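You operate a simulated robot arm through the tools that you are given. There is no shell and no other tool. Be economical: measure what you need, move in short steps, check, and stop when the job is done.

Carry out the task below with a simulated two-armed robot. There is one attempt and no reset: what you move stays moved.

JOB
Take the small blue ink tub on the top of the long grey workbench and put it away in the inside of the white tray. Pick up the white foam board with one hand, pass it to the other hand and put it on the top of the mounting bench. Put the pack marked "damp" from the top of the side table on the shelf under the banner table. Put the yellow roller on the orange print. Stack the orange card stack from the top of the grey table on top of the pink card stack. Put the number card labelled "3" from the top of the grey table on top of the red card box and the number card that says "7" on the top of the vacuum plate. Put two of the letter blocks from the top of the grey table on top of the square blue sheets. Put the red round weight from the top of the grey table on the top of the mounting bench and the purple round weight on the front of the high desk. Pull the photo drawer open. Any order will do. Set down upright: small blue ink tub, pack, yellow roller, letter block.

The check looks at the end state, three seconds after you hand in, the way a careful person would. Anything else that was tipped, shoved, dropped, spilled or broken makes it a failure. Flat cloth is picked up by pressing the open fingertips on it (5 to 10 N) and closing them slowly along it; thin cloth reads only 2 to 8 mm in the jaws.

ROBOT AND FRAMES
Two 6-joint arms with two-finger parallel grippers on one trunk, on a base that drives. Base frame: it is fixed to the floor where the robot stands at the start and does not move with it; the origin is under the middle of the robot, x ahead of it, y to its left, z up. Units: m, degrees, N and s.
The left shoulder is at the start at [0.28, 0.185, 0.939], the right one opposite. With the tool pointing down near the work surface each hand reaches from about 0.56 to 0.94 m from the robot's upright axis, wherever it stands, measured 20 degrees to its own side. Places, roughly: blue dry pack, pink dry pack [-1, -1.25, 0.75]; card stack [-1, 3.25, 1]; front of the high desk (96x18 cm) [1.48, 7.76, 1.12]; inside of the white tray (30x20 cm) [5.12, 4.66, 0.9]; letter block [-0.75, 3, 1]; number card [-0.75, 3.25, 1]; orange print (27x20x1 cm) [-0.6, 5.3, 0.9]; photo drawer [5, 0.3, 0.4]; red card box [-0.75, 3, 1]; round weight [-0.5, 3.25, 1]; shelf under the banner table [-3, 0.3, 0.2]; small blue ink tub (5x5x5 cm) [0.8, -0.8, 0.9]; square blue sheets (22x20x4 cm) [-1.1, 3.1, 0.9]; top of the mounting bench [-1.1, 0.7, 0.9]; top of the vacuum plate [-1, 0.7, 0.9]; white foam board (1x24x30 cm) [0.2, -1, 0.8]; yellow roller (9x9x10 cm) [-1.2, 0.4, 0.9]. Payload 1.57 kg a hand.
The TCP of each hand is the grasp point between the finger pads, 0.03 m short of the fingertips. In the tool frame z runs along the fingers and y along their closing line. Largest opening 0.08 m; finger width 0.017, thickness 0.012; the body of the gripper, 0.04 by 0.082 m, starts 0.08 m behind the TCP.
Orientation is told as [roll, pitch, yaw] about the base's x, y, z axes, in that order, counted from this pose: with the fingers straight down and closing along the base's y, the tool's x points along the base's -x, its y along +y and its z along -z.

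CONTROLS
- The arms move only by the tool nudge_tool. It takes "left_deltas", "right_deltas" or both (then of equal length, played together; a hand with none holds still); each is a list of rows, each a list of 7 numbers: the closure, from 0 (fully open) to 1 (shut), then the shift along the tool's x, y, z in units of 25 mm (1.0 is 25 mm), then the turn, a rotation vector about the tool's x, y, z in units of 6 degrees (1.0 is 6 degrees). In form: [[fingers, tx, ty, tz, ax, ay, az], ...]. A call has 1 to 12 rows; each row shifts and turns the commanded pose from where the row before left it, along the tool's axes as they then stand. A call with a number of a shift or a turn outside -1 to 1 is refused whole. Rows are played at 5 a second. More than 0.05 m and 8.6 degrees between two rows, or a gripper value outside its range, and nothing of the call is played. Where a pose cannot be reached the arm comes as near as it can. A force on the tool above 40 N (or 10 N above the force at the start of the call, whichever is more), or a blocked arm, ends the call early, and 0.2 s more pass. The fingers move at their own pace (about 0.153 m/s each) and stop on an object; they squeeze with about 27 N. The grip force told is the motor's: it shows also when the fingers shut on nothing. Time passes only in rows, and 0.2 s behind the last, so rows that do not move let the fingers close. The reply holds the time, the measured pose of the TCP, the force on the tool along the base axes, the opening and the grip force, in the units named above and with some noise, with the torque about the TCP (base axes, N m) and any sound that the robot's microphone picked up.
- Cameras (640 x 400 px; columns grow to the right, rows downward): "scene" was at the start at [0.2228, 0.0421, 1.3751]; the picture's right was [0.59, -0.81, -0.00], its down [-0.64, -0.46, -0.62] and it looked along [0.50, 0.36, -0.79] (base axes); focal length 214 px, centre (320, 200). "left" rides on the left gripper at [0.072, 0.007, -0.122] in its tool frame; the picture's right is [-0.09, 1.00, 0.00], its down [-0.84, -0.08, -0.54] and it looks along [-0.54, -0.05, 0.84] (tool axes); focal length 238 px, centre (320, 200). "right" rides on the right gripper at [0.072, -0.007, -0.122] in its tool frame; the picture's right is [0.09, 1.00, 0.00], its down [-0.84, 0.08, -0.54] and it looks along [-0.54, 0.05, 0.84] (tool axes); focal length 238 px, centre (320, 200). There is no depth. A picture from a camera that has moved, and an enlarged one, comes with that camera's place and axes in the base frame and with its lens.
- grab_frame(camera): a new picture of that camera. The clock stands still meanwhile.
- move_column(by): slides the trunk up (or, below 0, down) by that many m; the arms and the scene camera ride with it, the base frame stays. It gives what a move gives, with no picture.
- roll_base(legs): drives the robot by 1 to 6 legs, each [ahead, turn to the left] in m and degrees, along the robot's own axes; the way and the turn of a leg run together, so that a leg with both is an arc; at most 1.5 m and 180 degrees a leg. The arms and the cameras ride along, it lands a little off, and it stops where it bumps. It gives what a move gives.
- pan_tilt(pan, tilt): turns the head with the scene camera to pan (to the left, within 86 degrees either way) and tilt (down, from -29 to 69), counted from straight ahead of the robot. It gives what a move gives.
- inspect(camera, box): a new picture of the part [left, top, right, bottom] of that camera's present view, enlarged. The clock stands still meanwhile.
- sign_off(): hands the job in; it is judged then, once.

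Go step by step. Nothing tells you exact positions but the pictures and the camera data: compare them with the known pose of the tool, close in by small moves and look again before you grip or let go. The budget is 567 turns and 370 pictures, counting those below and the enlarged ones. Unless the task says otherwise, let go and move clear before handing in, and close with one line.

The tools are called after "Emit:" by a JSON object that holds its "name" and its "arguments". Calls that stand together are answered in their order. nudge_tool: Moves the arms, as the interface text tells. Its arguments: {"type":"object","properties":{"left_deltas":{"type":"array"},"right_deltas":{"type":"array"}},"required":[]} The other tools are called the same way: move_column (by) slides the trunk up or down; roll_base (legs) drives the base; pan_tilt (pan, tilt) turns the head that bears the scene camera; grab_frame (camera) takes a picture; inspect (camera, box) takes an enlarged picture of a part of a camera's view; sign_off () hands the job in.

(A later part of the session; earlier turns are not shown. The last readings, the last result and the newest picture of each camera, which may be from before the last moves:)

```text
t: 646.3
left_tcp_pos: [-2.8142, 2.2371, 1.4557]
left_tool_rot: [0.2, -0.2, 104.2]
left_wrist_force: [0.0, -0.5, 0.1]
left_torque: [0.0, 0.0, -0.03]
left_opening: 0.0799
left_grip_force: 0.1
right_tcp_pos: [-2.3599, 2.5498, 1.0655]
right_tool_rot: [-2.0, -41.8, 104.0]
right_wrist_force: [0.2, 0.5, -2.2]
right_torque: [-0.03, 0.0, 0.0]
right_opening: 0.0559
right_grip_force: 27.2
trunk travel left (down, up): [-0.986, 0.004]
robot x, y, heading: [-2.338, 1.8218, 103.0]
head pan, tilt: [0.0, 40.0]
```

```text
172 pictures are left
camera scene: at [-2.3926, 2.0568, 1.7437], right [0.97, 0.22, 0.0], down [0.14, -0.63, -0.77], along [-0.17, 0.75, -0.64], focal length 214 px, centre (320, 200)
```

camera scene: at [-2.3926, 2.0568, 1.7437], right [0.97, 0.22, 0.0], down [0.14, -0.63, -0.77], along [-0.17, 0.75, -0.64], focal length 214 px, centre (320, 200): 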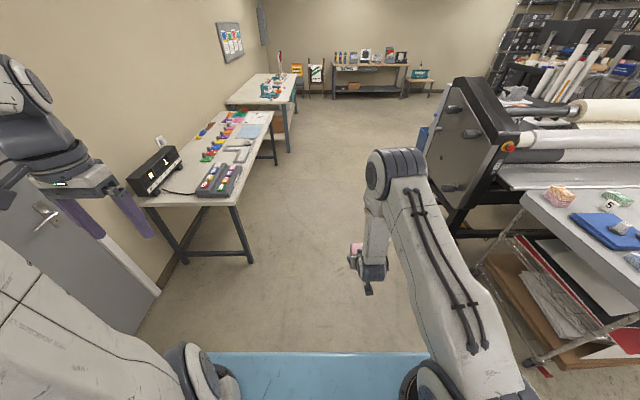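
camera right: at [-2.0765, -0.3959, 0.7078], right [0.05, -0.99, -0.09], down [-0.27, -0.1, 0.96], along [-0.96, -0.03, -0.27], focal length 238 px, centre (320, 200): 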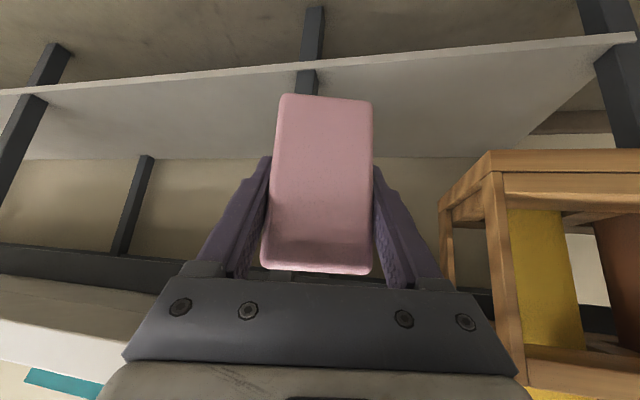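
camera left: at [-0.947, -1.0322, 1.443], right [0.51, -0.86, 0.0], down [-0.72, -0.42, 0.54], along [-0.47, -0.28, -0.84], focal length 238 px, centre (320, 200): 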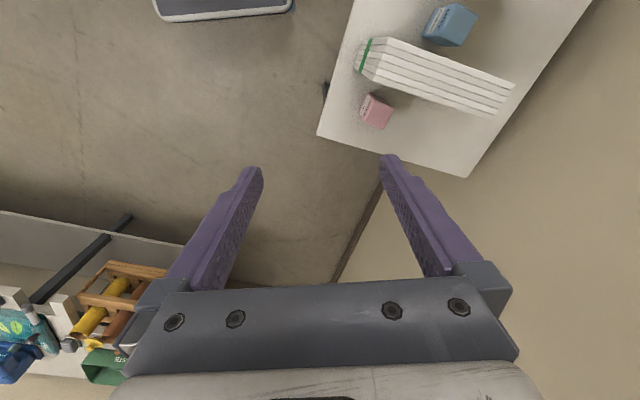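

I'm past the banner table's north end. Turn left to face it and look at the shelf.

Emit:
{"name": "roll_base", "arguments": {"legs": [[0, 115]]}}

Emit:
{"name": "pan_tilt", "arguments": {"pan": 10, "tilt": 35}}

Emit:
{"name": "grab_frame", "arguments": {"camera": "scene"}}

```text
t: 651.5
left_tcp_pos: [-2.5267, 1.2163, 1.4558]
left_tool_rot: [0.2, -0.1, -141.5]
left_wrist_force: [0.9, 0.7, 0.3]
left_torque: [0.03, -0.02, -0.04]
left_opening: 0.08
left_grip_force: 0.0
right_tcp_pos: [-2.9978, 1.5002, 1.0662]
right_tool_rot: [-2.0, -41.7, -141.9]
right_wrist_force: [0.3, -0.9, -2.6]
right_torque: [-0.03, -0.01, 0.02]
right_opening: 0.0558
right_grip_force: 27.3
trunk travel left (down, up): [-0.986, 0.004]
robot x, y, heading: [-2.34, 1.8216, -142.9]
head pan, tilt: [0.0, 40.0]
```

```text
t: 652.2
left_tcp_pos: [-2.526, 1.2156, 1.4555]
left_tool_rot: [0.1, -0.2, -141.6]
left_wrist_force: [0.8, 0.6, 0.0]
left_torque: [0.02, 0.02, -0.03]
left_opening: 0.08
left_grip_force: 0.1
right_tcp_pos: [-2.9982, 1.501, 1.0657]
right_tool_rot: [-1.9, -41.7, -142.0]
right_wrist_force: [-0.3, 1.1, -2.5]
right_torque: [-0.01, -0.02, -0.02]
right_opening: 0.0555
right_grip_force: 27.7
trunk travel left (down, up): [-0.986, 0.004]
robot x, y, heading: [-2.343, 1.825, -142.7]
head pan, tilt: [10.0, 35.0]
```

```text
171 pictures are left
camera scene: at [-2.5256, 1.6566, 1.7512], right [-0.73, 0.68, 0.0], down [0.39, 0.42, -0.82], along [-0.56, -0.6, -0.57], focal length 214 px, centre (320, 200)
```

scene: 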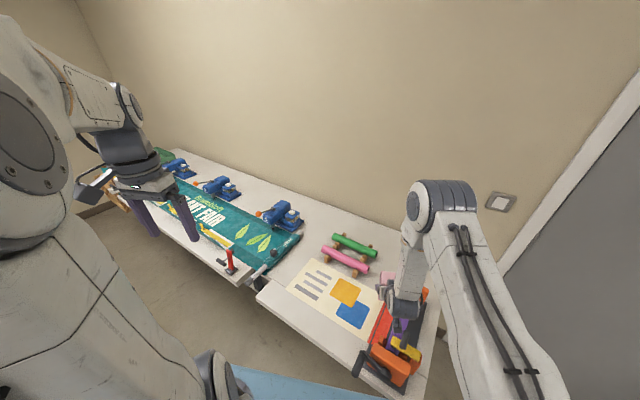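

Emit:
{"name": "roll_base", "arguments": {"legs": [[0, -64], [-0.4, 0], [0, 42]]}}

Emit:
{"name": "pan_tilt", "arguments": {"pan": 0, "tilt": 40}}

Emit:
{"name": "grab_frame", "arguments": {"camera": "scene"}}

```text
t: 659.5
left_tcp_pos: [-2.3786, 1.1468, 1.4552]
left_tool_rot: [0.2, -0.3, -163.6]
left_wrist_force: [-0.1, 0.1, 0.2]
left_torque: [-0.02, 0.0, -0.03]
left_opening: 0.0799
left_grip_force: 0.1
right_tcp_pos: [-2.7089, 1.5895, 1.0652]
right_tool_rot: [-2.0, -41.7, -164.0]
right_wrist_force: [0.5, 0.0, -1.8]
right_torque: [0.03, -0.02, 0.03]
right_opening: 0.056
right_grip_force: 27.1
trunk travel left (down, up): [-0.986, 0.004]
robot x, y, heading: [-1.9821, 1.6375, -165.0]
head pan, tilt: [10.0, 35.0]
```

```text
t: 660.2
left_tcp_pos: [-2.3784, 1.1473, 1.4549]
left_tool_rot: [0.2, -0.2, -163.6]
left_wrist_force: [-0.1, -0.2, -0.2]
left_torque: [0.01, 0.01, -0.01]
left_opening: 0.08
left_grip_force: 0.2
right_tcp_pos: [-2.7083, 1.5892, 1.0655]
right_tool_rot: [-2.1, -41.6, -163.9]
right_wrist_force: [-0.1, 0.4, -2.2]
right_torque: [0.04, -0.03, 0.01]
right_opening: 0.0556
right_grip_force: 27.0
trunk travel left (down, up): [-0.986, 0.004]
robot x, y, heading: [-1.9783, 1.6367, -164.9]
head pan, tilt: [0.0, 40.0]
```

```text
170 pictures are left
camera scene: at [-2.2146, 1.5707, 1.7437], right [-0.26, 0.96, 0.0], down [0.62, 0.17, -0.77], along [-0.74, -0.2, -0.64], focal length 214 px, centre (320, 200)
```

scene: 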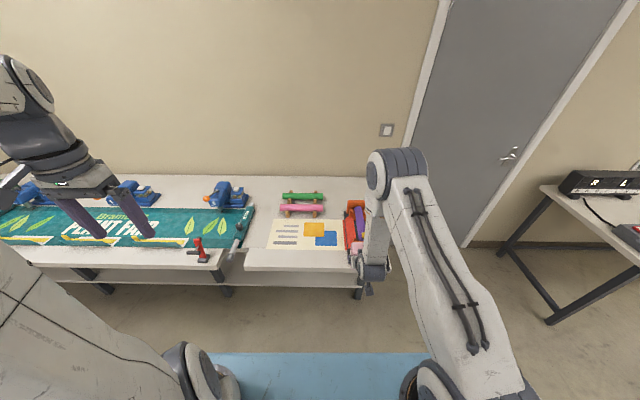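

Legs are at y≈1.0 and y≈1.62; I aim for the middle. Turn a bit left and lower the trunk.

Emit:
{"name": "roll_base", "arguments": {"legs": [[0, 12]]}}

Emit:
{"name": "move_column", "arguments": {"by": -0.4}}

Emit:
{"name": "move_column", "arguments": {"by": -0.3}}

Emit:
{"name": "grab_frame", "arguments": {"camera": "right"}}

Emit:
{"name": "pan_tilt", "arguments": {"pan": 0, "tilt": 25}}

Emit:
{"name": "grab_frame", "arguments": {"camera": "scene"}}

```text
t: 661.4
left_tcp_pos: [-2.2687, 1.0737, 1.4557]
left_tool_rot: [0.2, -0.2, -151.5]
left_wrist_force: [0.2, -0.1, -0.8]
left_torque: [-0.01, -0.01, -0.02]
left_opening: 0.0801
left_grip_force: 0.1
right_tcp_pos: [-2.6822, 1.4365, 1.0658]
right_tool_rot: [-2.0, -41.6, -151.8]
right_wrist_force: [0.2, 0.0, -2.8]
right_torque: [0.01, -0.03, -0.02]
right_opening: 0.0556
right_grip_force: 26.8
trunk travel left (down, up): [-0.986, 0.004]
robot x, y, heading: [-1.9812, 1.6384, -152.8]
head pan, tilt: [0.0, 40.0]
```

```text
t: 665.2
left_tcp_pos: [-2.2683, 1.0753, 1.0556]
left_tool_rot: [0.2, -0.3, -151.4]
left_wrist_force: [-1.0, 0.2, 0.2]
left_torque: [-0.01, 0.01, -0.02]
left_opening: 0.08
left_grip_force: 0.1
right_tcp_pos: [-2.6818, 1.4377, 0.6653]
right_tool_rot: [-2.0, -41.7, -151.8]
right_wrist_force: [0.0, 0.2, -2.1]
right_torque: [-0.02, -0.03, -0.01]
right_opening: 0.0561
right_grip_force: 26.0
trunk travel left (down, up): [-0.586, 0.404]
robot x, y, heading: [-1.9768, 1.6352, -152.5]
head pan, tilt: [0.0, 40.0]
```

```text
t: 668.2
left_tcp_pos: [-2.2675, 1.0735, 0.7552]
left_tool_rot: [0.1, -0.3, -151.5]
left_wrist_force: [0.2, -0.7, 0.9]
left_torque: [0.0, 0.0, 0.01]
left_opening: 0.08
left_grip_force: 0.1
right_tcp_pos: [-2.6829, 1.4371, 0.3643]
right_tool_rot: [-2.0, -41.8, -151.8]
right_wrist_force: [0.2, 0.0, -1.1]
right_torque: [0.02, -0.05, 0.0]
right_opening: 0.0559
right_grip_force: 27.2
trunk travel left (down, up): [-0.286, 0.704]
robot x, y, heading: [-1.9803, 1.638, -152.7]
head pan, tilt: [0.0, 40.0]
```

```text
169 pictures are left
camera right: at [-2.566, 1.5026, 0.4078], right [0.51, -0.86, -0.09], down [-0.19, -0.21, 0.96], along [-0.84, -0.47, -0.27], focal length 238 px, centre (320, 200)
```

right: 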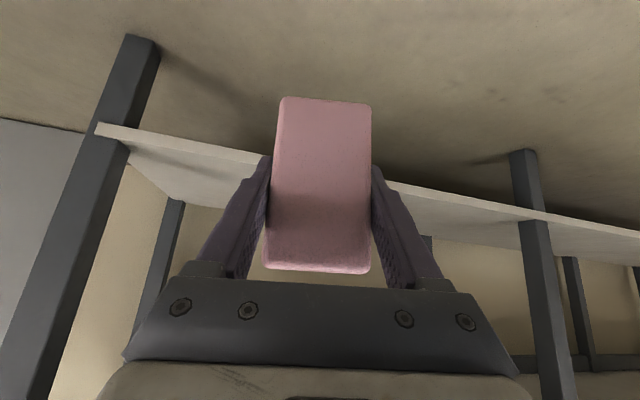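

```text
t: 669.0
left_tcp_pos: [-2.268, 1.0748, 0.7558]
left_tool_rot: [0.2, -0.3, -151.5]
left_wrist_force: [-0.7, 0.5, -0.2]
left_torque: [0.0, -0.03, -0.01]
left_opening: 0.0797
left_grip_force: 0.0
right_tcp_pos: [-2.6825, 1.4367, 0.3659]
right_tool_rot: [-2.0, -41.7, -151.8]
right_wrist_force: [0.1, -0.3, -2.0]
right_torque: [-0.01, -0.02, 0.0]
right_opening: 0.0558
right_grip_force: 26.9
trunk travel left (down, up): [-0.286, 0.704]
robot x, y, heading: [-1.9776, 1.6385, -152.6]
head pan, tilt: [0.0, 25.0]
```

```text
168 pictures are left
camera scene: at [-2.202, 1.5193, 1.067], right [-0.46, 0.89, 0.0], down [0.38, 0.19, -0.91], along [-0.81, -0.42, -0.42], focal length 214 px, centre (320, 200)
```

scene: 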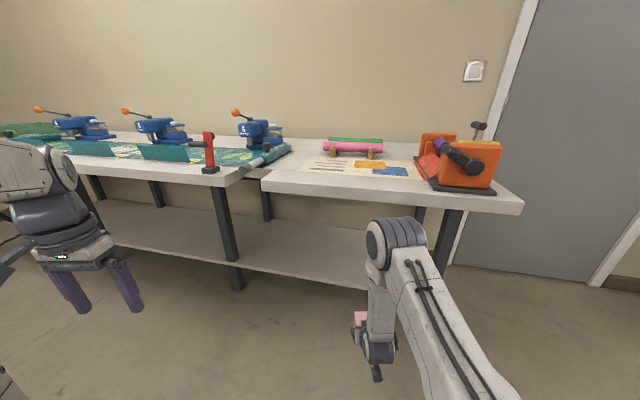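

Shelf front edge runs from (-2.91,0.96) to (-3.07,1.51) at z≈0.2. Lower the trunk further (to pass under the tabletop), raise the right hand relative, and tuck the left hand back.

Emit:
{"name": "nudge_tool", "arguments": {"right_deltas": [[1, -0.8, 0, -0.89, 0, 0, 0], [1, -0.8, 0, -0.89, 0, 0, 0], [1, -0.8, 0, -0.89, 0, 0, 0], [1, -0.8, 0, -0.89, 0, 0, 0]], "left_deltas": [[0, 1, 0.5, 0, 0, 0, 0], [0, 1, 0.5, 0, 0, 0, 0], [0, 1, 0.5, 0, 0, 0, 0], [0, 1, 0.5, 0, 0, 0, 0]]}}

Emit:
{"name": "move_column", "arguments": {"by": -0.2}}

Emit:
{"name": "grab_frame", "arguments": {"camera": "scene"}}

Emit:
{"name": "grab_frame", "arguments": {"camera": "right"}}

```text
t: 670.0
left_tcp_pos: [-2.1534, 1.078, 0.7549]
left_tool_rot: [0.2, -0.3, -151.6]
left_wrist_force: [0.1, 0.2, 0.5]
left_torque: [0.01, -0.03, -0.02]
left_opening: 0.0801
left_grip_force: 0.1
right_tcp_pos: [-2.6811, 1.4359, 0.484]
right_tool_rot: [-2.0, -41.6, -151.9]
right_wrist_force: [0.7, -1.0, -1.7]
right_torque: [0.01, -0.04, 0.01]
right_opening: 0.0559
right_grip_force: 26.7
trunk travel left (down, up): [-0.286, 0.704]
robot x, y, heading: [-1.9828, 1.6383, -152.9]
head pan, tilt: [0.0, 25.0]
```

```text
t: 672.1
left_tcp_pos: [-2.1539, 1.0791, 0.5559]
left_tool_rot: [0.2, -0.2, -151.6]
left_wrist_force: [0.4, 0.4, 0.0]
left_torque: [-0.01, 0.02, 0.05]
left_opening: 0.0799
left_grip_force: 0.0
right_tcp_pos: [-2.6814, 1.4354, 0.2833]
right_tool_rot: [-2.0, -41.7, -151.9]
right_wrist_force: [0.8, 1.7, -2.6]
right_torque: [0.0, -0.01, 0.04]
right_opening: 0.0558
right_grip_force: 27.4
trunk travel left (down, up): [-0.086, 0.904]
robot x, y, heading: [-1.9777, 1.6369, -152.6]
head pan, tilt: [0.0, 25.0]
```

```text
167 pictures are left
camera scene: at [-2.202, 1.5194, 0.8671], right [-0.46, 0.89, 0.0], down [0.38, 0.19, -0.91], along [-0.81, -0.42, -0.42], focal length 214 px, centre (320, 200)
```

scene: 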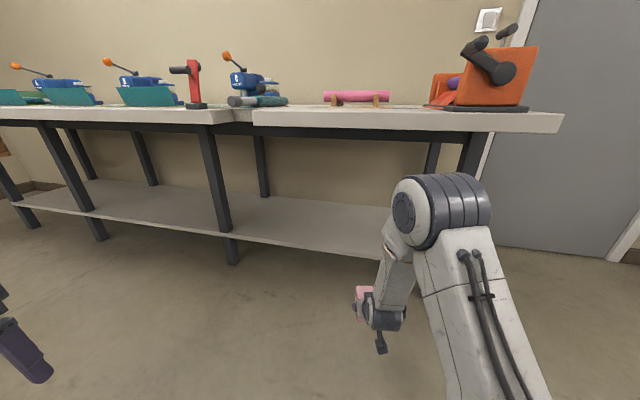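

```text
166 pictures are left
camera right: at [-2.5651, 1.5002, 0.327], right [0.51, -0.86, -0.09], down [-0.19, -0.21, 0.96], along [-0.84, -0.47, -0.27], focal length 238 px, centre (320, 200)
```

right: 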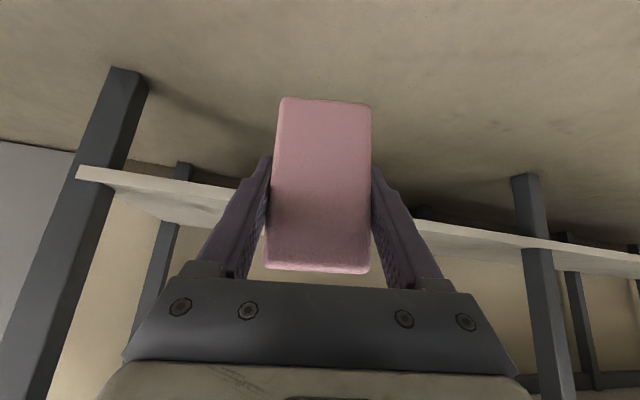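

Drive forward 0.25 m, then extend the arm to bring the pack over the shelf.

Emit:
{"name": "roll_base", "arguments": {"legs": [[0.25, 0]]}}

Emit:
{"name": "nudge_tool", "arguments": {"right_deltas": [[1, -0.79, 0, 0.71, 0, 0, 0], [1, -0.79, 0, 0.71, 0, 0, 0], [1, -0.79, 0, 0.71, 0, 0, 0], [1, -0.79, 0, 0.71, 0, 0, 0]]}}

Emit:
{"name": "grab_frame", "arguments": {"camera": "right"}}

Emit:
{"name": "grab_frame", "arguments": {"camera": "scene"}}

```text
t: 674.0
left_tcp_pos: [-2.3811, 0.9633, 0.5551]
left_tool_rot: [0.2, -0.2, -151.6]
left_wrist_force: [-0.9, 0.2, -0.3]
left_torque: [0.01, -0.02, 0.0]
left_opening: 0.0797
left_grip_force: 0.1
right_tcp_pos: [-2.9064, 1.3203, 0.2836]
right_tool_rot: [-1.9, -41.6, -152.0]
right_wrist_force: [-0.4, 0.5, -3.2]
right_torque: [0.03, -0.06, -0.03]
right_opening: 0.056
right_grip_force: 27.5
trunk travel left (down, up): [-0.086, 0.904]
robot x, y, heading: [-2.2009, 1.5199, -152.7]
head pan, tilt: [0.0, 25.0]
```

```text
t: 675.0
left_tcp_pos: [-2.3804, 0.9628, 0.5559]
left_tool_rot: [0.1, -0.2, -151.6]
left_wrist_force: [-0.3, 1.0, 0.3]
left_torque: [0.0, 0.03, -0.02]
left_opening: 0.08
left_grip_force: 0.1
right_tcp_pos: [-3.002, 1.2722, 0.2835]
right_tool_rot: [-2.0, -41.6, -151.8]
right_wrist_force: [0.2, -0.2, -2.0]
right_torque: [0.06, -0.04, -0.01]
right_opening: 0.056
right_grip_force: 27.1
trunk travel left (down, up): [-0.086, 0.904]
robot x, y, heading: [-2.209, 1.5218, -152.6]
head pan, tilt: [0.0, 25.0]
```

```text
165 pictures are left
camera right: at [-2.8853, 1.3377, 0.326], right [0.51, -0.86, -0.09], down [-0.19, -0.21, 0.96], along [-0.84, -0.47, -0.27], focal length 238 px, centre (320, 200)
```

right: 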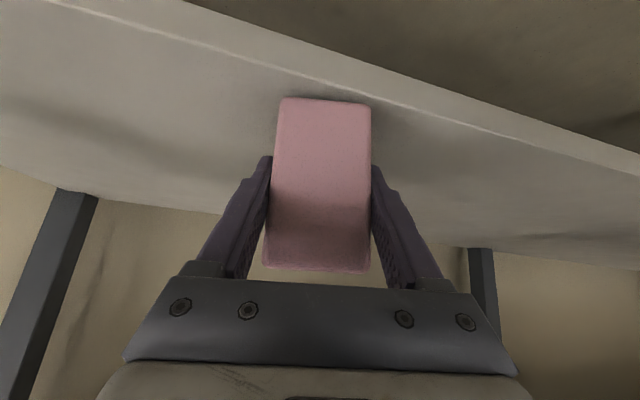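

```text
164 pictures are left
camera scene: at [-2.4272, 1.4039, 0.867], right [-0.46, 0.89, 0.0], down [0.38, 0.19, -0.91], along [-0.81, -0.41, -0.42], focal length 214 px, centre (320, 200)
```

scene: 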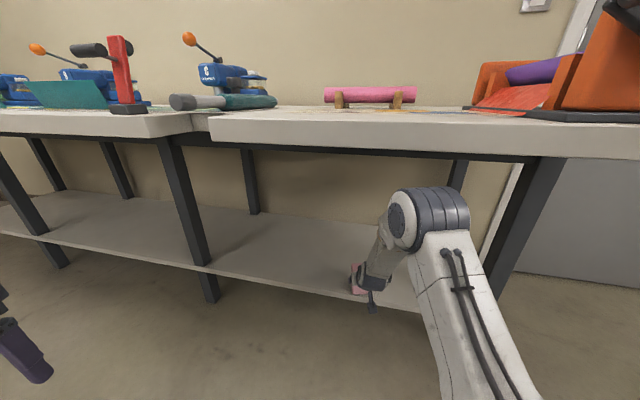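

Emit:
{"name": "nudge_tool", "arguments": {"right_deltas": [[1, -0.79, 0, 0.71, 0, 0, 0], [1, -0.79, 0, 0.71, 0, 0, 0], [1, -0.79, 0, 0.71, 0, 0, 0], [1, -0.4, 0, 0.35, 0, 0, 0], [1, 0.3, 0, 0.33, 0, 0, 0], [1, 0.3, 0, 0.33, 0, 0, 0]]}}

Emit:
{"name": "grab_frame", "arguments": {"camera": "right"}}

```text
t: 676.4
left_tcp_pos: [-2.3813, 0.9639, 0.5573]
left_tool_rot: [0.2, -0.3, -151.7]
left_wrist_force: [1.2, 0.2, -1.4]
left_torque: [-0.01, -0.01, 0.0]
left_opening: 0.0801
left_grip_force: 0.0
right_tcp_pos: [-3.0856, 1.2292, 0.2666]
right_tool_rot: [-2.0, -42.3, -152.0]
right_wrist_force: [-3.2, -2.2, 21.6]
right_torque: [-0.53, -0.21, -0.17]
right_opening: 0.0566
right_grip_force: 27.5
trunk travel left (down, up): [-0.086, 0.904]
robot x, y, heading: [-2.2101, 1.5206, -152.7]
head pan, tilt: [0.0, 25.0]
```

```text
163 pictures are left
camera right: at [-2.9694, 1.2958, 0.3066], right [0.51, -0.86, -0.09], down [-0.18, -0.21, 0.96], along [-0.84, -0.47, -0.26], focal length 238 px, centre (320, 200)
```

right: 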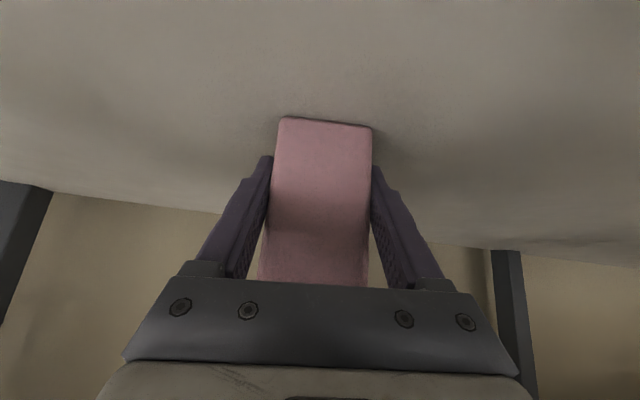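

The pack touches the shelf. Relieve slightly, open, and withdraw along the tool axis.

Emit:
{"name": "nudge_tool", "arguments": {"right_deltas": [[1, -0.07, 0, -0.07, 0, 0, 0], [0.5, 0, 0, 0, 0, 0, 0], [0.1, 0, 0, 0, 0, 0, 0], [0, 0, 0, 0, 0, 0, 0], [0, 0, 0, -0.6, 0, 0, 0], [0, 0, 0, -0.8, 0, 0, 0], [0, 0, 0, -0.8, 0, 0, 0], [0, 0.3, 0, -0.8, 0, 0, 0], [0, 0.3, 0, -0.8, 0, 0, 0]]}}

Emit:
{"name": "grab_frame", "arguments": {"camera": "right"}}

Emit:
{"name": "grab_frame", "arguments": {"camera": "scene"}}

```text
t: 678.4
left_tcp_pos: [-2.3799, 0.9635, 0.5555]
left_tool_rot: [0.2, -0.2, -151.6]
left_wrist_force: [-0.2, 0.3, -0.6]
left_torque: [-0.01, 0.02, 0.03]
left_opening: 0.0801
left_grip_force: 0.0
right_tcp_pos: [-3.0173, 1.2635, 0.3252]
right_tool_rot: [-2.0, -41.7, -152.0]
right_wrist_force: [0.4, -0.4, -0.3]
right_torque: [0.03, 0.0, 0.02]
right_opening: 0.08
right_grip_force: 0.1
trunk travel left (down, up): [-0.086, 0.904]
robot x, y, heading: [-2.204, 1.522, -152.8]
head pan, tilt: [0.0, 25.0]
```

```text
162 pictures are left
camera right: at [-2.9013, 1.3282, 0.3674], right [0.51, -0.86, -0.09], down [-0.19, -0.21, 0.96], along [-0.84, -0.47, -0.27], focal length 238 px, centre (320, 200)
```

right: 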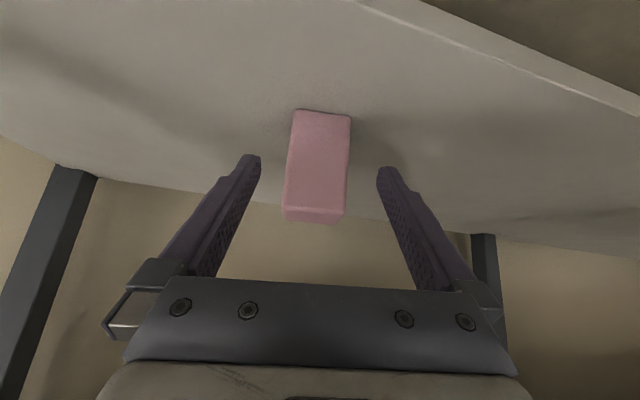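

```text
161 pictures are left
camera scene: at [-2.4272, 1.4039, 0.867], right [-0.46, 0.89, 0.0], down [0.38, 0.19, -0.91], along [-0.81, -0.41, -0.42], focal length 214 px, centre (320, 200)
```

scene: 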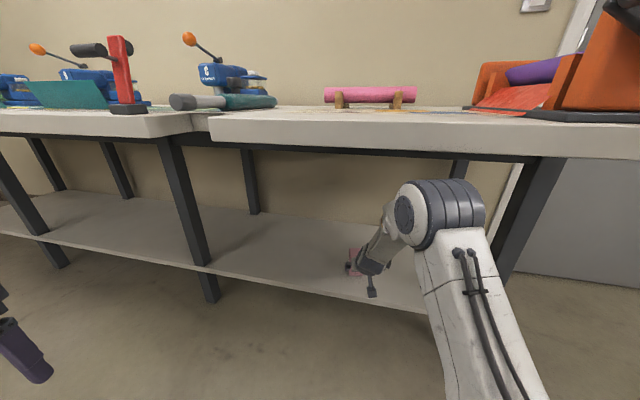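

The pack stands on the shelf. Back out, raise the trunk, and straighten the right hand.

Emit:
{"name": "roll_base", "arguments": {"legs": [[-0.45, 0]]}}

Emit:
{"name": "move_column", "arguments": {"by": 0.4}}

Emit:
{"name": "move_column", "arguments": {"by": 0.35}}

Emit:
{"name": "nudge_tool", "arguments": {"right_deltas": [[0, 0, 0, 0, 0, 1, 0], [0, 0, 0, 0, 0, 1, 0], [0, 0, 0, 0, 0, 1, 0], [0, 0, 0, 0, 0, 1, 0], [0, 0, 0, 0, 0, 1, 0], [0, 0, 0, 0, 0, 1, 0], [0, 0, 0, 0, 0.3, 0.95, 0]]}}

Emit:
{"name": "grab_frame", "arguments": {"camera": "scene"}}

```text
t: 681.1
left_tcp_pos: [-1.9815, 1.1696, 0.5559]
left_tool_rot: [0.3, -0.2, -152.0]
left_wrist_force: [-0.4, 0.4, -0.1]
left_torque: [-0.01, 0.03, -0.01]
left_opening: 0.0799
left_grip_force: 0.1
right_tcp_pos: [-2.6177, 1.4711, 0.3249]
right_tool_rot: [-2.0, -41.6, -152.3]
right_wrist_force: [-0.9, -0.9, 0.7]
right_torque: [-0.01, 0.02, 0.01]
right_opening: 0.0799
right_grip_force: 0.1
trunk travel left (down, up): [-0.086, 0.904]
robot x, y, heading: [-1.8087, 1.7246, -153.1]
head pan, tilt: [0.0, 25.0]
```

```text
t: 684.9
left_tcp_pos: [-1.9818, 1.1696, 0.9538]
left_tool_rot: [0.1, -0.1, -152.0]
left_wrist_force: [-1.3, 0.5, 0.4]
left_torque: [-0.01, 0.0, 0.03]
left_opening: 0.0799
left_grip_force: 0.0
right_tcp_pos: [-2.6184, 1.4717, 0.7243]
right_tool_rot: [-2.0, -41.6, -152.2]
right_wrist_force: [0.1, 0.4, 0.6]
right_torque: [0.02, -0.01, -0.02]
right_opening: 0.08
right_grip_force: 0.0
trunk travel left (down, up): [-0.486, 0.504]
robot x, y, heading: [-1.799, 1.7257, -153.1]
head pan, tilt: [0.0, 25.0]
```

```text
t: 688.4
left_tcp_pos: [-1.9814, 1.1687, 1.3051]
left_tool_rot: [0.2, -0.2, -152.0]
left_wrist_force: [0.6, -1.7, -0.6]
left_torque: [-0.01, 0.0, 0.03]
left_opening: 0.08
left_grip_force: 0.0
right_tcp_pos: [-2.6179, 1.472, 1.0752]
right_tool_rot: [-2.0, -41.7, -152.1]
right_wrist_force: [-0.4, 1.0, 0.1]
right_torque: [0.02, -0.02, 0.01]
right_opening: 0.0801
right_grip_force: 0.1
trunk travel left (down, up): [-0.836, 0.154]
robot x, y, heading: [-1.8027, 1.7276, -153.5]
head pan, tilt: [0.0, 25.0]
```

```text
t: 690.0
left_tcp_pos: [-1.9835, 1.1688, 1.3061]
left_tool_rot: [0.3, -0.3, -152.0]
left_wrist_force: [-0.5, 0.0, -0.3]
left_torque: [-0.01, 0.03, 0.04]
left_opening: 0.0804
left_grip_force: 0.0
right_tcp_pos: [-2.6338, 1.4668, 1.0817]
right_tool_rot: [-5.2, -22.0, -153.9]
right_wrist_force: [0.2, 0.2, 0.9]
right_torque: [-0.01, 0.02, -0.01]
right_opening: 0.0804
right_grip_force: 0.1
right hand out of reach, approached as far as the arm can: row 2, 3, 4, 5
trunk travel left (down, up): [-0.836, 0.154]
robot x, y, heading: [-1.8037, 1.7274, -153.0]
head pan, tilt: [0.0, 25.0]
```

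```text
160 pictures are left
camera scene: at [-2.0262, 1.6102, 1.6171], right [-0.45, 0.89, 0.0], down [0.38, 0.19, -0.91], along [-0.81, -0.41, -0.42], focal length 214 px, centre (320, 200)
```

scene: 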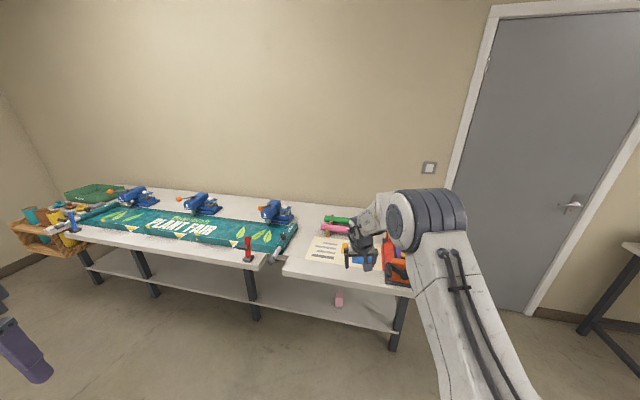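

Emit:
{"name": "nudge_tool", "arguments": {"right_deltas": [[0, 0.8, 0, -0.35, 0, 0, 0], [0, 0.8, 0, -0.35, 0, 0, 0], [0, 0.8, 0, -0.35, 0, 0, 0], [0, 0.8, 0, -0.35, 0, 0, 0], [0, 0.8, 0, -0.35, 0, 0, 0], [0, 0, 0, 0, 0, 1, 0], [0, 0, 0, 0, 0, 1, 0], [0, 0, 0, 0, -0.4, 1, 0], [0, 0, 0, 0, -0.4, 0.65, 0]]}}

```text
t: 692.0
left_tcp_pos: [-1.9828, 1.1682, 1.306]
left_tool_rot: [0.2, -0.2, -152.0]
left_wrist_force: [0.8, 0.9, 0.1]
left_torque: [0.03, 0.0, -0.02]
left_opening: 0.0798
left_grip_force: 0.1
right_tcp_pos: [-2.5252, 1.5127, 1.0775]
right_tool_rot: [-6.4, -11.0, -154.9]
right_wrist_force: [-1.9, 0.3, -0.3]
right_torque: [0.05, 0.02, 0.0]
right_opening: 0.0799
right_grip_force: 0.1
right hand out of reach, approached as far as the arm can: row 7, 8, 9
trunk travel left (down, up): [-0.836, 0.154]
robot x, y, heading: [-1.8018, 1.7243, -153.1]
head pan, tilt: [0.0, 25.0]
```

Emit:
{"name": "nudge_tool", "arguments": {"right_deltas": [[0, 0.8, 0, 0.6, 0, 0, 0], [0, 0.8, 0, 0.6, 0, 0, 0], [0, 0.8, 0, 0.6, 0, 0, 0], [0, 0, 0, 0, 0, 0.6, 0], [0, 0, 0, 0, 0, 0.6, 0], [0, 0, 0, 0, -0.5, 0.6, 0], [0, 0, 0, 0, -0.5, 0, 0]]}}

Emit:
{"name": "grab_frame", "arguments": {"camera": "scene"}}

```text
t: 693.5
left_tcp_pos: [-1.9824, 1.1687, 1.3055]
left_tool_rot: [0.2, -0.2, -151.9]
left_wrist_force: [-0.1, 0.2, -1.0]
left_torque: [0.01, 0.0, -0.01]
left_opening: 0.0801
left_grip_force: 0.0
right_tcp_pos: [-2.4822, 1.5389, 1.022]
right_tool_rot: [-6.6, -4.2, -155.7]
right_wrist_force: [0.3, 0.0, -0.7]
right_torque: [0.02, -0.03, 0.02]
right_opening: 0.0798
right_grip_force: 0.0
right hand out of reach, approached as far as the arm can: row 6, 7
trunk travel left (down, up): [-0.836, 0.154]
robot x, y, heading: [-1.8051, 1.7215, -153.0]
head pan, tilt: [0.0, 25.0]
```

```text
159 pictures are left
camera scene: at [-2.0262, 1.6101, 1.6171], right [-0.45, 0.89, 0.0], down [0.38, 0.19, -0.91], along [-0.81, -0.41, -0.42], focal length 214 px, centre (320, 200)
```

scene: 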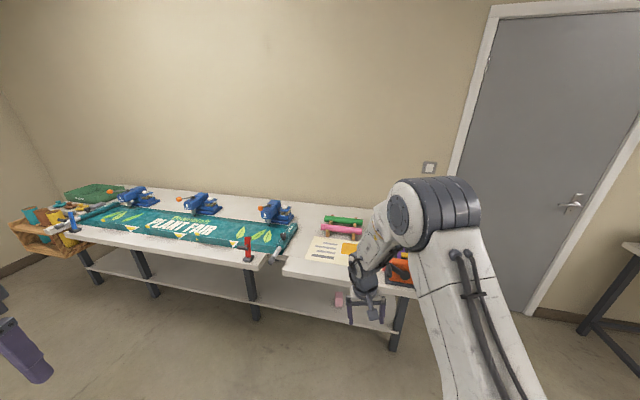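

Emit:
{"name": "nudge_tool", "arguments": {"right_deltas": [[0, 0.3, -0.8, -0.8, 0, 0, 0], [0, 0.3, -0.8, -0.8, 0, 0, 0], [0, 0.3, -0.8, -0.8, 0, 0, 0], [0, 0.3, -0.8, -0.8, 0, 0, 0], [0, 0, -0.8, -0.8, 0, 0, 0], [0, 0, 0, 0, -0.5, 0.3, 0], [0, 0, 0, 0, -0.5, 0.3, 0]]}}

```text
t: 695.1
left_tcp_pos: [-1.9818, 1.1695, 1.3055]
left_tool_rot: [0.3, -0.2, -152.0]
left_wrist_force: [-0.4, -0.6, -0.9]
left_torque: [-0.03, 0.0, 0.02]
left_opening: 0.0802
left_grip_force: 0.1
right_tcp_pos: [-2.4682, 1.6385, 1.1016]
right_tool_rot: [-8.3, -4.7, -155.6]
right_wrist_force: [0.3, 0.3, -0.9]
right_torque: [0.01, -0.03, -0.01]
right_opening: 0.0798
right_grip_force: 0.1
right hand out of reach, approached as far as the arm can: row 2, 3, 4, 5, 6, 7
trunk travel left (down, up): [-0.836, 0.154]
robot x, y, heading: [-1.8017, 1.726, -153.2]
head pan, tilt: [0.0, 25.0]
```

Emit:
{"name": "nudge_tool", "arguments": {"right_deltas": [[0, 0, 0, 0, 0, -1, 0], [0, 0, 0, 0, 0, -1, 0], [0, 0, 0, 0, 0, -1, 0], [0, 0, 0, 0, 0, -1, 0], [0, 0, 0, 0, -0.6, 0, 0], [0, 0, 0, 0, -0.6, 0, 0]]}}

Emit:
{"name": "grab_frame", "arguments": {"camera": "right"}}

Emit:
{"name": "pan_tilt", "arguments": {"pan": -40, "tilt": 40}}

Emit:
{"name": "grab_frame", "arguments": {"camera": "scene"}}

```text
t: 696.5
left_tcp_pos: [-1.9827, 1.1696, 1.3053]
left_tool_rot: [0.2, -0.2, -152.0]
left_wrist_force: [0.1, -1.0, 1.0]
left_torque: [0.01, 0.0, -0.03]
left_opening: 0.0801
left_grip_force: 0.0
right_tcp_pos: [-2.4693, 1.6415, 1.1038]
right_tool_rot: [-2.8, -25.0, -152.2]
right_wrist_force: [0.2, 0.0, 0.2]
right_torque: [0.02, 0.02, -0.02]
right_opening: 0.0801
right_grip_force: 0.1
right hand out of reach, approached as far as the arm can: row 4
trunk travel left (down, up): [-0.836, 0.154]
robot x, y, heading: [-1.8031, 1.7226, -152.6]
head pan, tilt: [0.0, 25.0]
```

```text
158 pictures are left
camera right: at [-2.3684, 1.6959, 1.1819], right [0.52, -0.85, -0.08], down [-0.42, -0.34, 0.84], along [-0.74, -0.4, -0.53], focal length 238 px, centre (320, 200)
```

right: 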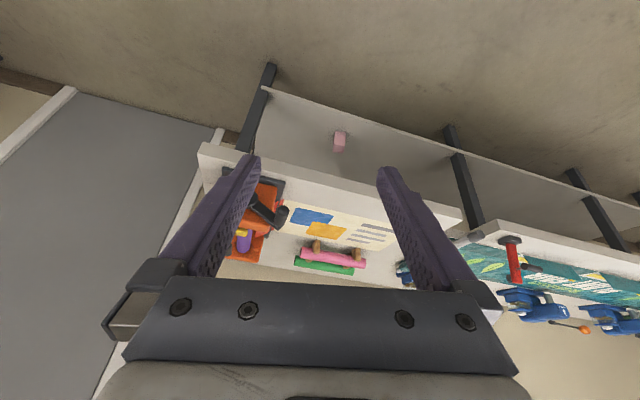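

```text
t: 697.6
left_tcp_pos: [-1.9824, 1.1692, 1.305]
left_tool_rot: [0.2, -0.1, -152.0]
left_wrist_force: [-0.6, 0.7, -0.1]
left_torque: [-0.02, -0.01, 0.01]
left_opening: 0.0802
left_grip_force: 0.0
right_tcp_pos: [-2.4695, 1.64, 1.1022]
right_tool_rot: [-2.9, -25.0, -152.3]
right_wrist_force: [0.1, -0.8, 0.1]
right_torque: [0.03, 0.04, -0.01]
right_opening: 0.0803
right_grip_force: 0.2
trunk travel left (down, up): [-0.836, 0.154]
robot x, y, heading: [-1.804, 1.7247, -153.2]
head pan, tilt: [-40.0, 40.0]
```

```text
157 pictures are left
camera scene: at [-2.0268, 1.671, 1.5938], right [0.23, 0.97, 0.0], down [0.63, -0.15, -0.77], along [-0.75, 0.17, -0.64], focal length 214 px, centre (320, 200)
```

scene: 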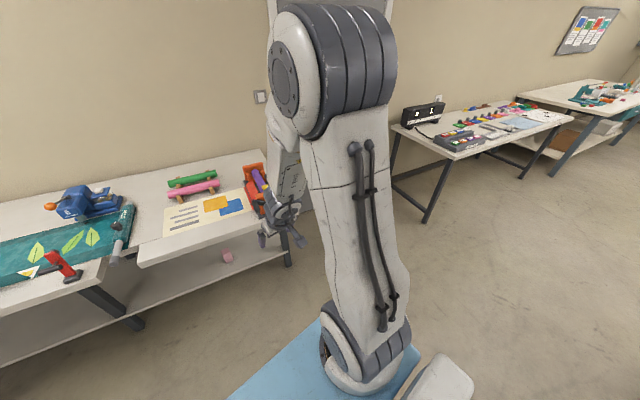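

Emit:
{"name": "nudge_tool", "arguments": {"right_deltas": [[0, -0.9, 0, -0.32, 0, 0, 0], [0, -0.9, 0, -0.32, 0, 0, 0], [0, -0.9, 0, -0.32, 0, 0, 0], [0, -0.9, 0, -0.32, 0, 0, 0], [0, -0.9, 0, -0.32, 0, 0, 0], [0, -0.9, 0, -0.32, 0, 0, 0], [0, 0, 0, 0, 0, 1, 0], [0, 0, 0, 0, 0, 1, 0], [0, 0, 0, 0, 0, 1, 0], [0, 0, 0, 0, 0, 1, 0]]}}

```text
t: 699.8
left_tcp_pos: [-1.9814, 1.1686, 1.3055]
left_tool_rot: [0.1, -0.2, -152.0]
left_wrist_force: [-0.2, 0.6, -0.2]
left_torque: [-0.02, -0.02, -0.02]
left_opening: 0.0798
left_grip_force: 0.0
right_tcp_pos: [-2.5592, 1.5929, 1.2035]
right_tool_rot: [-2.5, -1.1, -153.5]
right_wrist_force: [0.1, 0.7, 0.9]
right_torque: [0.01, 0.03, 0.02]
right_opening: 0.0798
right_grip_force: 0.1
right hand out of reach, approached as far as the arm can: row 1, 2
trunk travel left (down, up): [-0.836, 0.154]
robot x, y, heading: [-1.8032, 1.7258, -153.3]
head pan, tilt: [-40.0, 40.0]
```

The hand is vertical again. Now go for the yellow roller on the mounting bench (about (-1.2,0.41)), approaching from the east side.

Emit:
{"name": "move_column", "arguments": {"by": 0.12}}

Emit:
{"name": "roll_base", "arguments": {"legs": [[0, -100], [0, -97], [1.5, 0], [0.4, 0], [0, -108], [1.25, 0]]}}

Emit:
{"name": "pan_tilt", "arguments": {"pan": -30, "tilt": 35}}

Emit:
{"name": "grab_frame", "arguments": {"camera": "scene"}}

```text
t: 701.3
left_tcp_pos: [-1.9825, 1.1695, 1.4251]
left_tool_rot: [0.2, -0.1, -152.1]
left_wrist_force: [-0.4, -0.1, -0.4]
left_torque: [-0.01, 0.0, 0.01]
left_opening: 0.08
left_grip_force: 0.1
right_tcp_pos: [-2.5592, 1.5913, 1.3225]
right_tool_rot: [-2.7, -1.3, -153.5]
right_wrist_force: [0.0, -0.7, 0.0]
right_torque: [0.0, 0.0, -0.04]
right_opening: 0.08
right_grip_force: 0.1
trunk travel left (down, up): [-0.956, 0.034]
robot x, y, heading: [-1.7995, 1.7254, -152.9]
head pan, tilt: [-40.0, 40.0]
```

```text
t: 729.6
left_tcp_pos: [0.2033, 0.3293, 1.4269]
left_tool_rot: [0.2, -0.2, -99.2]
left_wrist_force: [0.2, -0.4, -0.4]
left_torque: [-0.01, -0.03, -0.01]
left_opening: 0.0801
left_grip_force: 0.1
right_tcp_pos: [-0.4834, 0.1255, 1.3228]
right_tool_rot: [-2.6, -1.3, -100.8]
right_wrist_force: [0.7, -0.3, -0.8]
right_torque: [0.02, -0.07, -0.02]
right_opening: 0.0799
right_grip_force: 0.0
trunk travel left (down, up): [-0.956, 0.034]
robot x, y, heading: [-0.1328, 0.8062, -100.7]
head pan, tilt: [-40.0, 40.0]
```

```text
t: 730.4
left_tcp_pos: [0.203, 0.3281, 1.4255]
left_tool_rot: [0.2, -0.2, -99.2]
left_wrist_force: [0.4, 0.3, 1.0]
left_torque: [-0.01, -0.03, 0.02]
left_opening: 0.0799
left_grip_force: 0.0
right_tcp_pos: [-0.4833, 0.1261, 1.3232]
right_tool_rot: [-2.6, -1.3, -100.8]
right_wrist_force: [0.0, 0.1, -0.4]
right_torque: [0.02, 0.0, -0.02]
right_opening: 0.08
right_grip_force: 0.1
trunk travel left (down, up): [-0.956, 0.034]
robot x, y, heading: [-0.1313, 0.8088, -100.3]
head pan, tilt: [-30.0, 35.0]
```

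```text
156 pictures are left
camera scene: at [-0.2165, 0.582, 1.7213], right [-0.76, 0.65, 0.0], down [0.37, 0.44, -0.82], along [-0.53, -0.62, -0.57], focal length 214 px, centre (320, 200)
```

scene: 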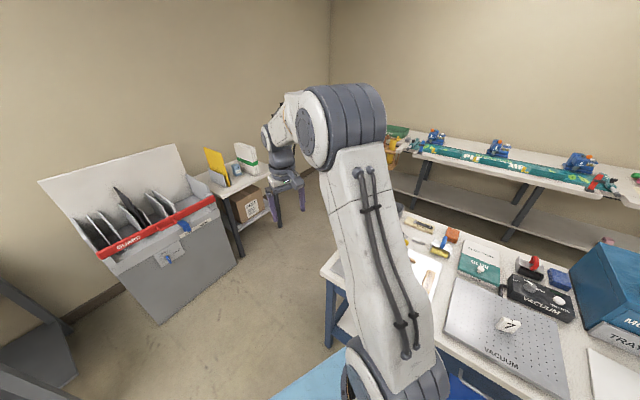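

Emit:
{"name": "roll_base", "arguments": {"legs": [[0, -32], [0.25, 0], [0, -53]]}}

Emit:
{"name": "pan_tilt", "arguments": {"pan": 10, "tilt": 45}}

Emit:
{"name": "grab_frame", "arguments": {"camera": "scene"}}

Emit:
{"name": "grab_frame", "arguments": {"camera": "left"}}

```text
t: 736.1
left_tcp_pos: [-0.7523, 0.255, 1.4253]
left_tool_rot: [0.2, -0.3, 175.3]
left_wrist_force: [0.9, -0.1, 0.1]
left_torque: [0.02, 0.01, 0.04]
left_opening: 0.08
left_grip_force: 0.1
right_tcp_pos: [-1.0076, 0.9212, 1.3236]
right_tool_rot: [-2.6, -1.2, 173.8]
right_wrist_force: [0.6, -0.2, 0.1]
right_torque: [0.03, 0.02, -0.01]
right_opening: 0.0801
right_grip_force: 0.0
trunk travel left (down, up): [-0.956, 0.034]
robot x, y, heading: [-0.3014, 0.6234, 174.2]
head pan, tilt: [-30.0, 35.0]
```

```text
t: 737.2
left_tcp_pos: [-0.7515, 0.2539, 1.4252]
left_tool_rot: [0.1, -0.2, 175.3]
left_wrist_force: [0.5, 0.6, -0.3]
left_torque: [-0.03, 0.01, 0.02]
left_opening: 0.0798
left_grip_force: 0.1
right_tcp_pos: [-1.008, 0.9225, 1.3233]
right_tool_rot: [-2.6, -1.1, 173.8]
right_wrist_force: [0.1, 0.6, -0.3]
right_torque: [0.01, 0.02, -0.03]
right_opening: 0.08
right_grip_force: 0.0
trunk travel left (down, up): [-0.956, 0.034]
robot x, y, heading: [-0.2993, 0.6245, 174.1]
head pan, tilt: [10.0, 45.0]
```

```text
155 pictures are left
camera scene: at [-0.5382, 0.6344, 1.7065], right [-0.07, 1.0, 0.0], down [0.71, 0.05, -0.71], along [-0.71, -0.05, -0.71], focal length 214 px, centre (320, 200)
```

scene: 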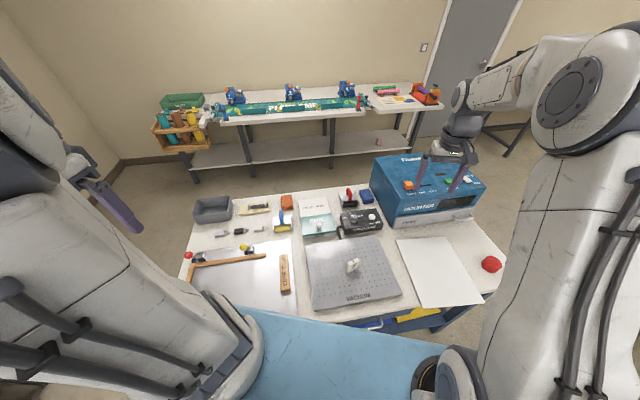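

```text
154 pictures are left
camera left: at [-0.6807, 0.2435, 1.5476], right [-0.17, -0.98, 0.0], down [-0.83, 0.15, 0.54], along [-0.54, 0.09, -0.84], focal length 238 px, centre (320, 200)
```

left: 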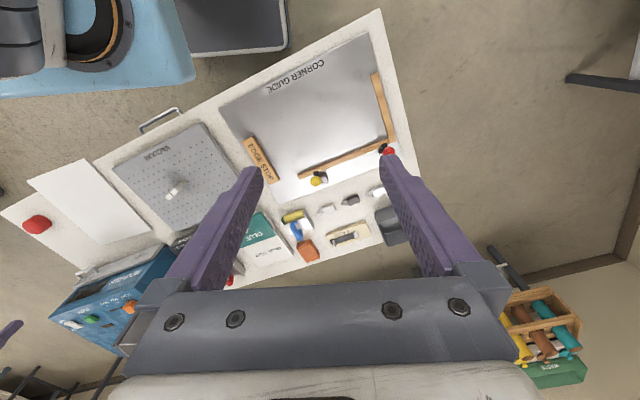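

Emit:
{"name": "inspect", "arguments": {"camera": "scene", "box": [240, 185, 330, 250]}}

Emit:
{"name": "inspect", "arguments": {"camera": "left", "box": [260, 190, 340, 270]}}

```text
6.15 times, centred on (285, 218) of scene
camera zoom: at [-0.5382, 0.6344, 1.7065], right [-0.07, 1.0, 0.0], down [0.71, 0.05, -0.71], along [-0.71, -0.05, -0.71], focal length 1320 px, centre (535, 92)
```

zoom: 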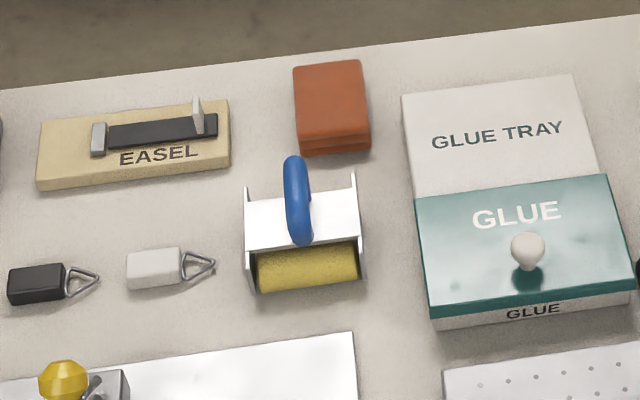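

```text
5.00 times, centred on (300, 230) of left
camera zoom: at [-0.6807, 0.2435, 1.5476], right [-0.17, -0.98, 0.0], down [-0.83, 0.15, 0.54], along [-0.54, 0.09, -0.84], focal length 1192 px, centre (420, 50)
```

zoom: 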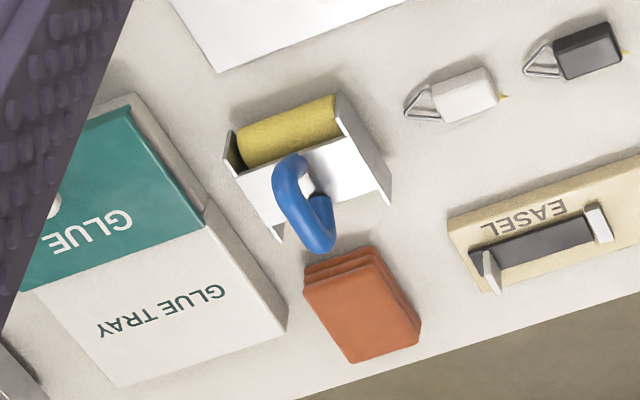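

Emit:
{"name": "nudge_tool", "arguments": {"left_deltas": [[0, -0.95, -0.3, 0, 0, 0, -0.6], [0, -0.95, -0.3, 0, 0, 0, -0.6], [0, -0.95, -0.3, 0, 0, 0, -0.6], [0, -0.95, -0.3, 0, 0, 0, -0.5], [0, -0.95, -0.1, 0, 0, 0, 0], [0, -0.95, -0.1, 0, 0, 0, 0], [0, -0.95, -0.1, 0, 0, 0, 0], [0, -0.95, -0.1, 0, 0, 0, 0], [0, -0.95, -0.1, 0, 0, 0, 0], [0, -0.95, -0.1, 0, 0, 0, 0], [0, -0.95, -0.1, 0, 0, 0, 0], [0, -0.95, -0.1, 0, 0, 0, 0]], "right_deltas": [[0, 1, -0.3, 0, 0, 0, 0], [0, 1, -0.3, 0, 0, 0, 0], [0, 1, -0.3, 0, 0, 0, 0], [0, 1, -0.3, 0, 0, 0, 0], [0, 1, -0.3, 0, 0, 0, 0], [0, 1, -0.3, 0, 0, 0, 0], [0, 0, 0, 0, 0, 0, 0], [0, 0, 0, 0, 0, 0, 0], [0, 0, 0, 0, 0, 0, 0], [0, 0, 0, 0, 0, 0, 0], [0, 0, 0, 0, 0, 0, 0], [0, 0, 0, 0, 0, 0, 0]]}}

Emit:
{"name": "move_column", "arguments": {"by": -0.2}}

Emit:
{"name": "grab_frame", "arguments": {"camera": "left"}}

```text
t: 739.8
left_tcp_pos: [-1.0391, 0.2728, 1.4264]
left_tool_rot: [0.1, -0.2, -170.9]
left_wrist_force: [0.2, 0.3, 0.3]
left_torque: [0.01, -0.01, 0.03]
left_opening: 0.0802
left_grip_force: 0.1
right_tcp_pos: [-0.8547, 0.9493, 1.323]
right_tool_rot: [-2.6, -1.3, 173.9]
right_wrist_force: [-0.3, 0.3, -0.2]
right_torque: [-0.02, -0.01, 0.01]
right_opening: 0.0799
right_grip_force: 0.0
trunk travel left (down, up): [-0.956, 0.034]
robot x, y, heading: [-0.2985, 0.6269, 174.4]
head pan, tilt: [10.0, 45.0]
```

```text
t: 742.0
left_tcp_pos: [-1.0378, 0.2728, 1.2278]
left_tool_rot: [0.1, -0.3, -170.8]
left_wrist_force: [0.8, 0.0, -0.8]
left_torque: [-0.03, -0.02, 0.0]
left_opening: 0.0801
left_grip_force: 0.0
right_tcp_pos: [-0.8542, 0.9491, 1.1236]
right_tool_rot: [-2.6, -1.2, 173.8]
right_wrist_force: [0.7, -0.6, 0.4]
right_torque: [-0.02, -0.01, 0.01]
right_opening: 0.0799
right_grip_force: 0.0
trunk travel left (down, up): [-0.756, 0.234]
robot x, y, heading: [-0.2984, 0.6241, 174.0]
head pan, tilt: [10.0, 45.0]
```

```text
151 pictures are left
camera left: at [-0.9665, 0.2797, 1.3496], right [0.07, -1.0, 0.0], down [-0.84, -0.05, 0.55], along [-0.54, -0.04, -0.84], focal length 238 px, centre (320, 200)
```

left: 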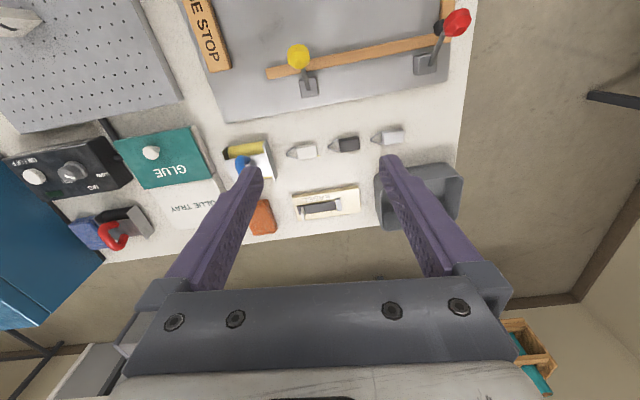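

Emit:
{"name": "nudge_tool", "arguments": {"left_deltas": [[0, -0.6, -0.87, 0.4, 0, 0, 0], [0, -0.6, -0.87, 0.4, 0, 0, 0], [0, -0.6, -0.87, 0.4, 0, 0, 0], [0, -0.6, -0.87, 0.8, 0, 0, 0], [0, -0.6, -0.87, 0.8, 0, 0, 0], [0, -0.6, -0.87, 0.8, 0, 0, 0], [0, -0.6, -0.87, 0.8, 0, 0, 0]]}}

Emit:
{"name": "grab_frame", "arguments": {"camera": "left"}}

```text
t: 743.6
left_tcp_pos: [-1.1653, 0.4061, 1.1171]
left_tool_rot: [0.2, -0.2, -170.9]
left_wrist_force: [0.9, 0.0, -0.5]
left_torque: [-0.01, 0.01, -0.01]
left_opening: 0.0799
left_grip_force: 0.1
right_tcp_pos: [-0.8546, 0.9488, 1.1234]
right_tool_rot: [-2.6, -1.2, 173.8]
right_wrist_force: [0.4, -0.6, 0.9]
right_torque: [0.02, 0.0, -0.01]
right_opening: 0.0799
right_grip_force: 0.0
trunk travel left (down, up): [-0.756, 0.234]
robot x, y, heading: [-0.3022, 0.6263, 174.2]
head pan, tilt: [10.0, 45.0]
```

```text
150 pictures are left
camera left: at [-1.0928, 0.4132, 1.2394], right [0.07, -1.0, 0.0], down [-0.84, -0.05, 0.55], along [-0.54, -0.04, -0.84], focal length 238 px, centre (320, 200)
```

left: 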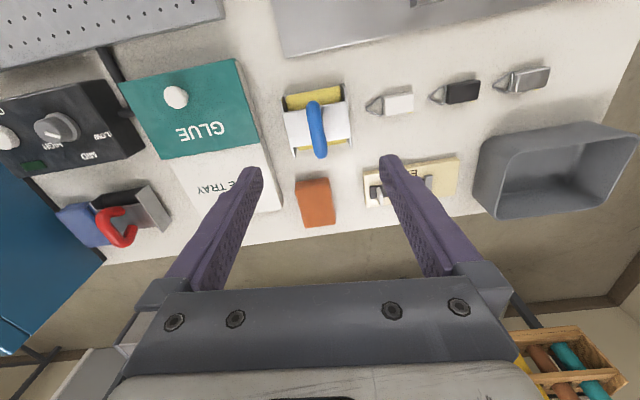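

Emit:
{"name": "nudge_tool", "arguments": {"left_deltas": [[0, -0.3, 0.1, 1, 0, 0, 0], [0, 0, 0, 1, 0, 0, 0], [0, 0, 0, 1, 0, 0, 0], [0, 0, 0, 1, 0, 0, 0], [0, 0, 0, 0.8, 0, 0, 0]]}}

Emit:
{"name": "grab_frame", "arguments": {"camera": "left"}}

```text
t: 744.8
left_tcp_pos: [-1.1744, 0.4026, 0.9955]
left_tool_rot: [0.2, -0.2, -170.9]
left_wrist_force: [-0.6, -0.1, 0.2]
left_torque: [-0.01, -0.03, 0.01]
left_opening: 0.0801
left_grip_force: 0.1
right_tcp_pos: [-0.8556, 0.9493, 1.1222]
right_tool_rot: [-2.6, -1.2, 173.8]
right_wrist_force: [-1.0, 0.2, -0.1]
right_torque: [0.02, 0.0, 0.01]
right_opening: 0.0802
right_grip_force: 0.0
trunk travel left (down, up): [-0.756, 0.234]
robot x, y, heading: [-0.3012, 0.6273, 174.1]
head pan, tilt: [10.0, 45.0]
```

```text
149 pictures are left
camera left: at [-1.1022, 0.409, 1.1184], right [0.07, -1.0, 0.0], down [-0.84, -0.05, 0.55], along [-0.54, -0.04, -0.84], focal length 238 px, centre (320, 200)
```

left: 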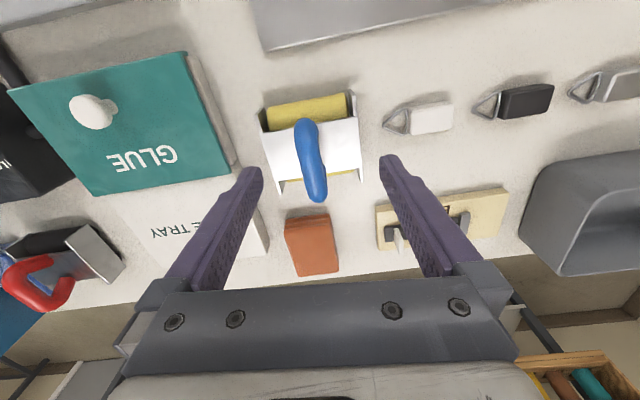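

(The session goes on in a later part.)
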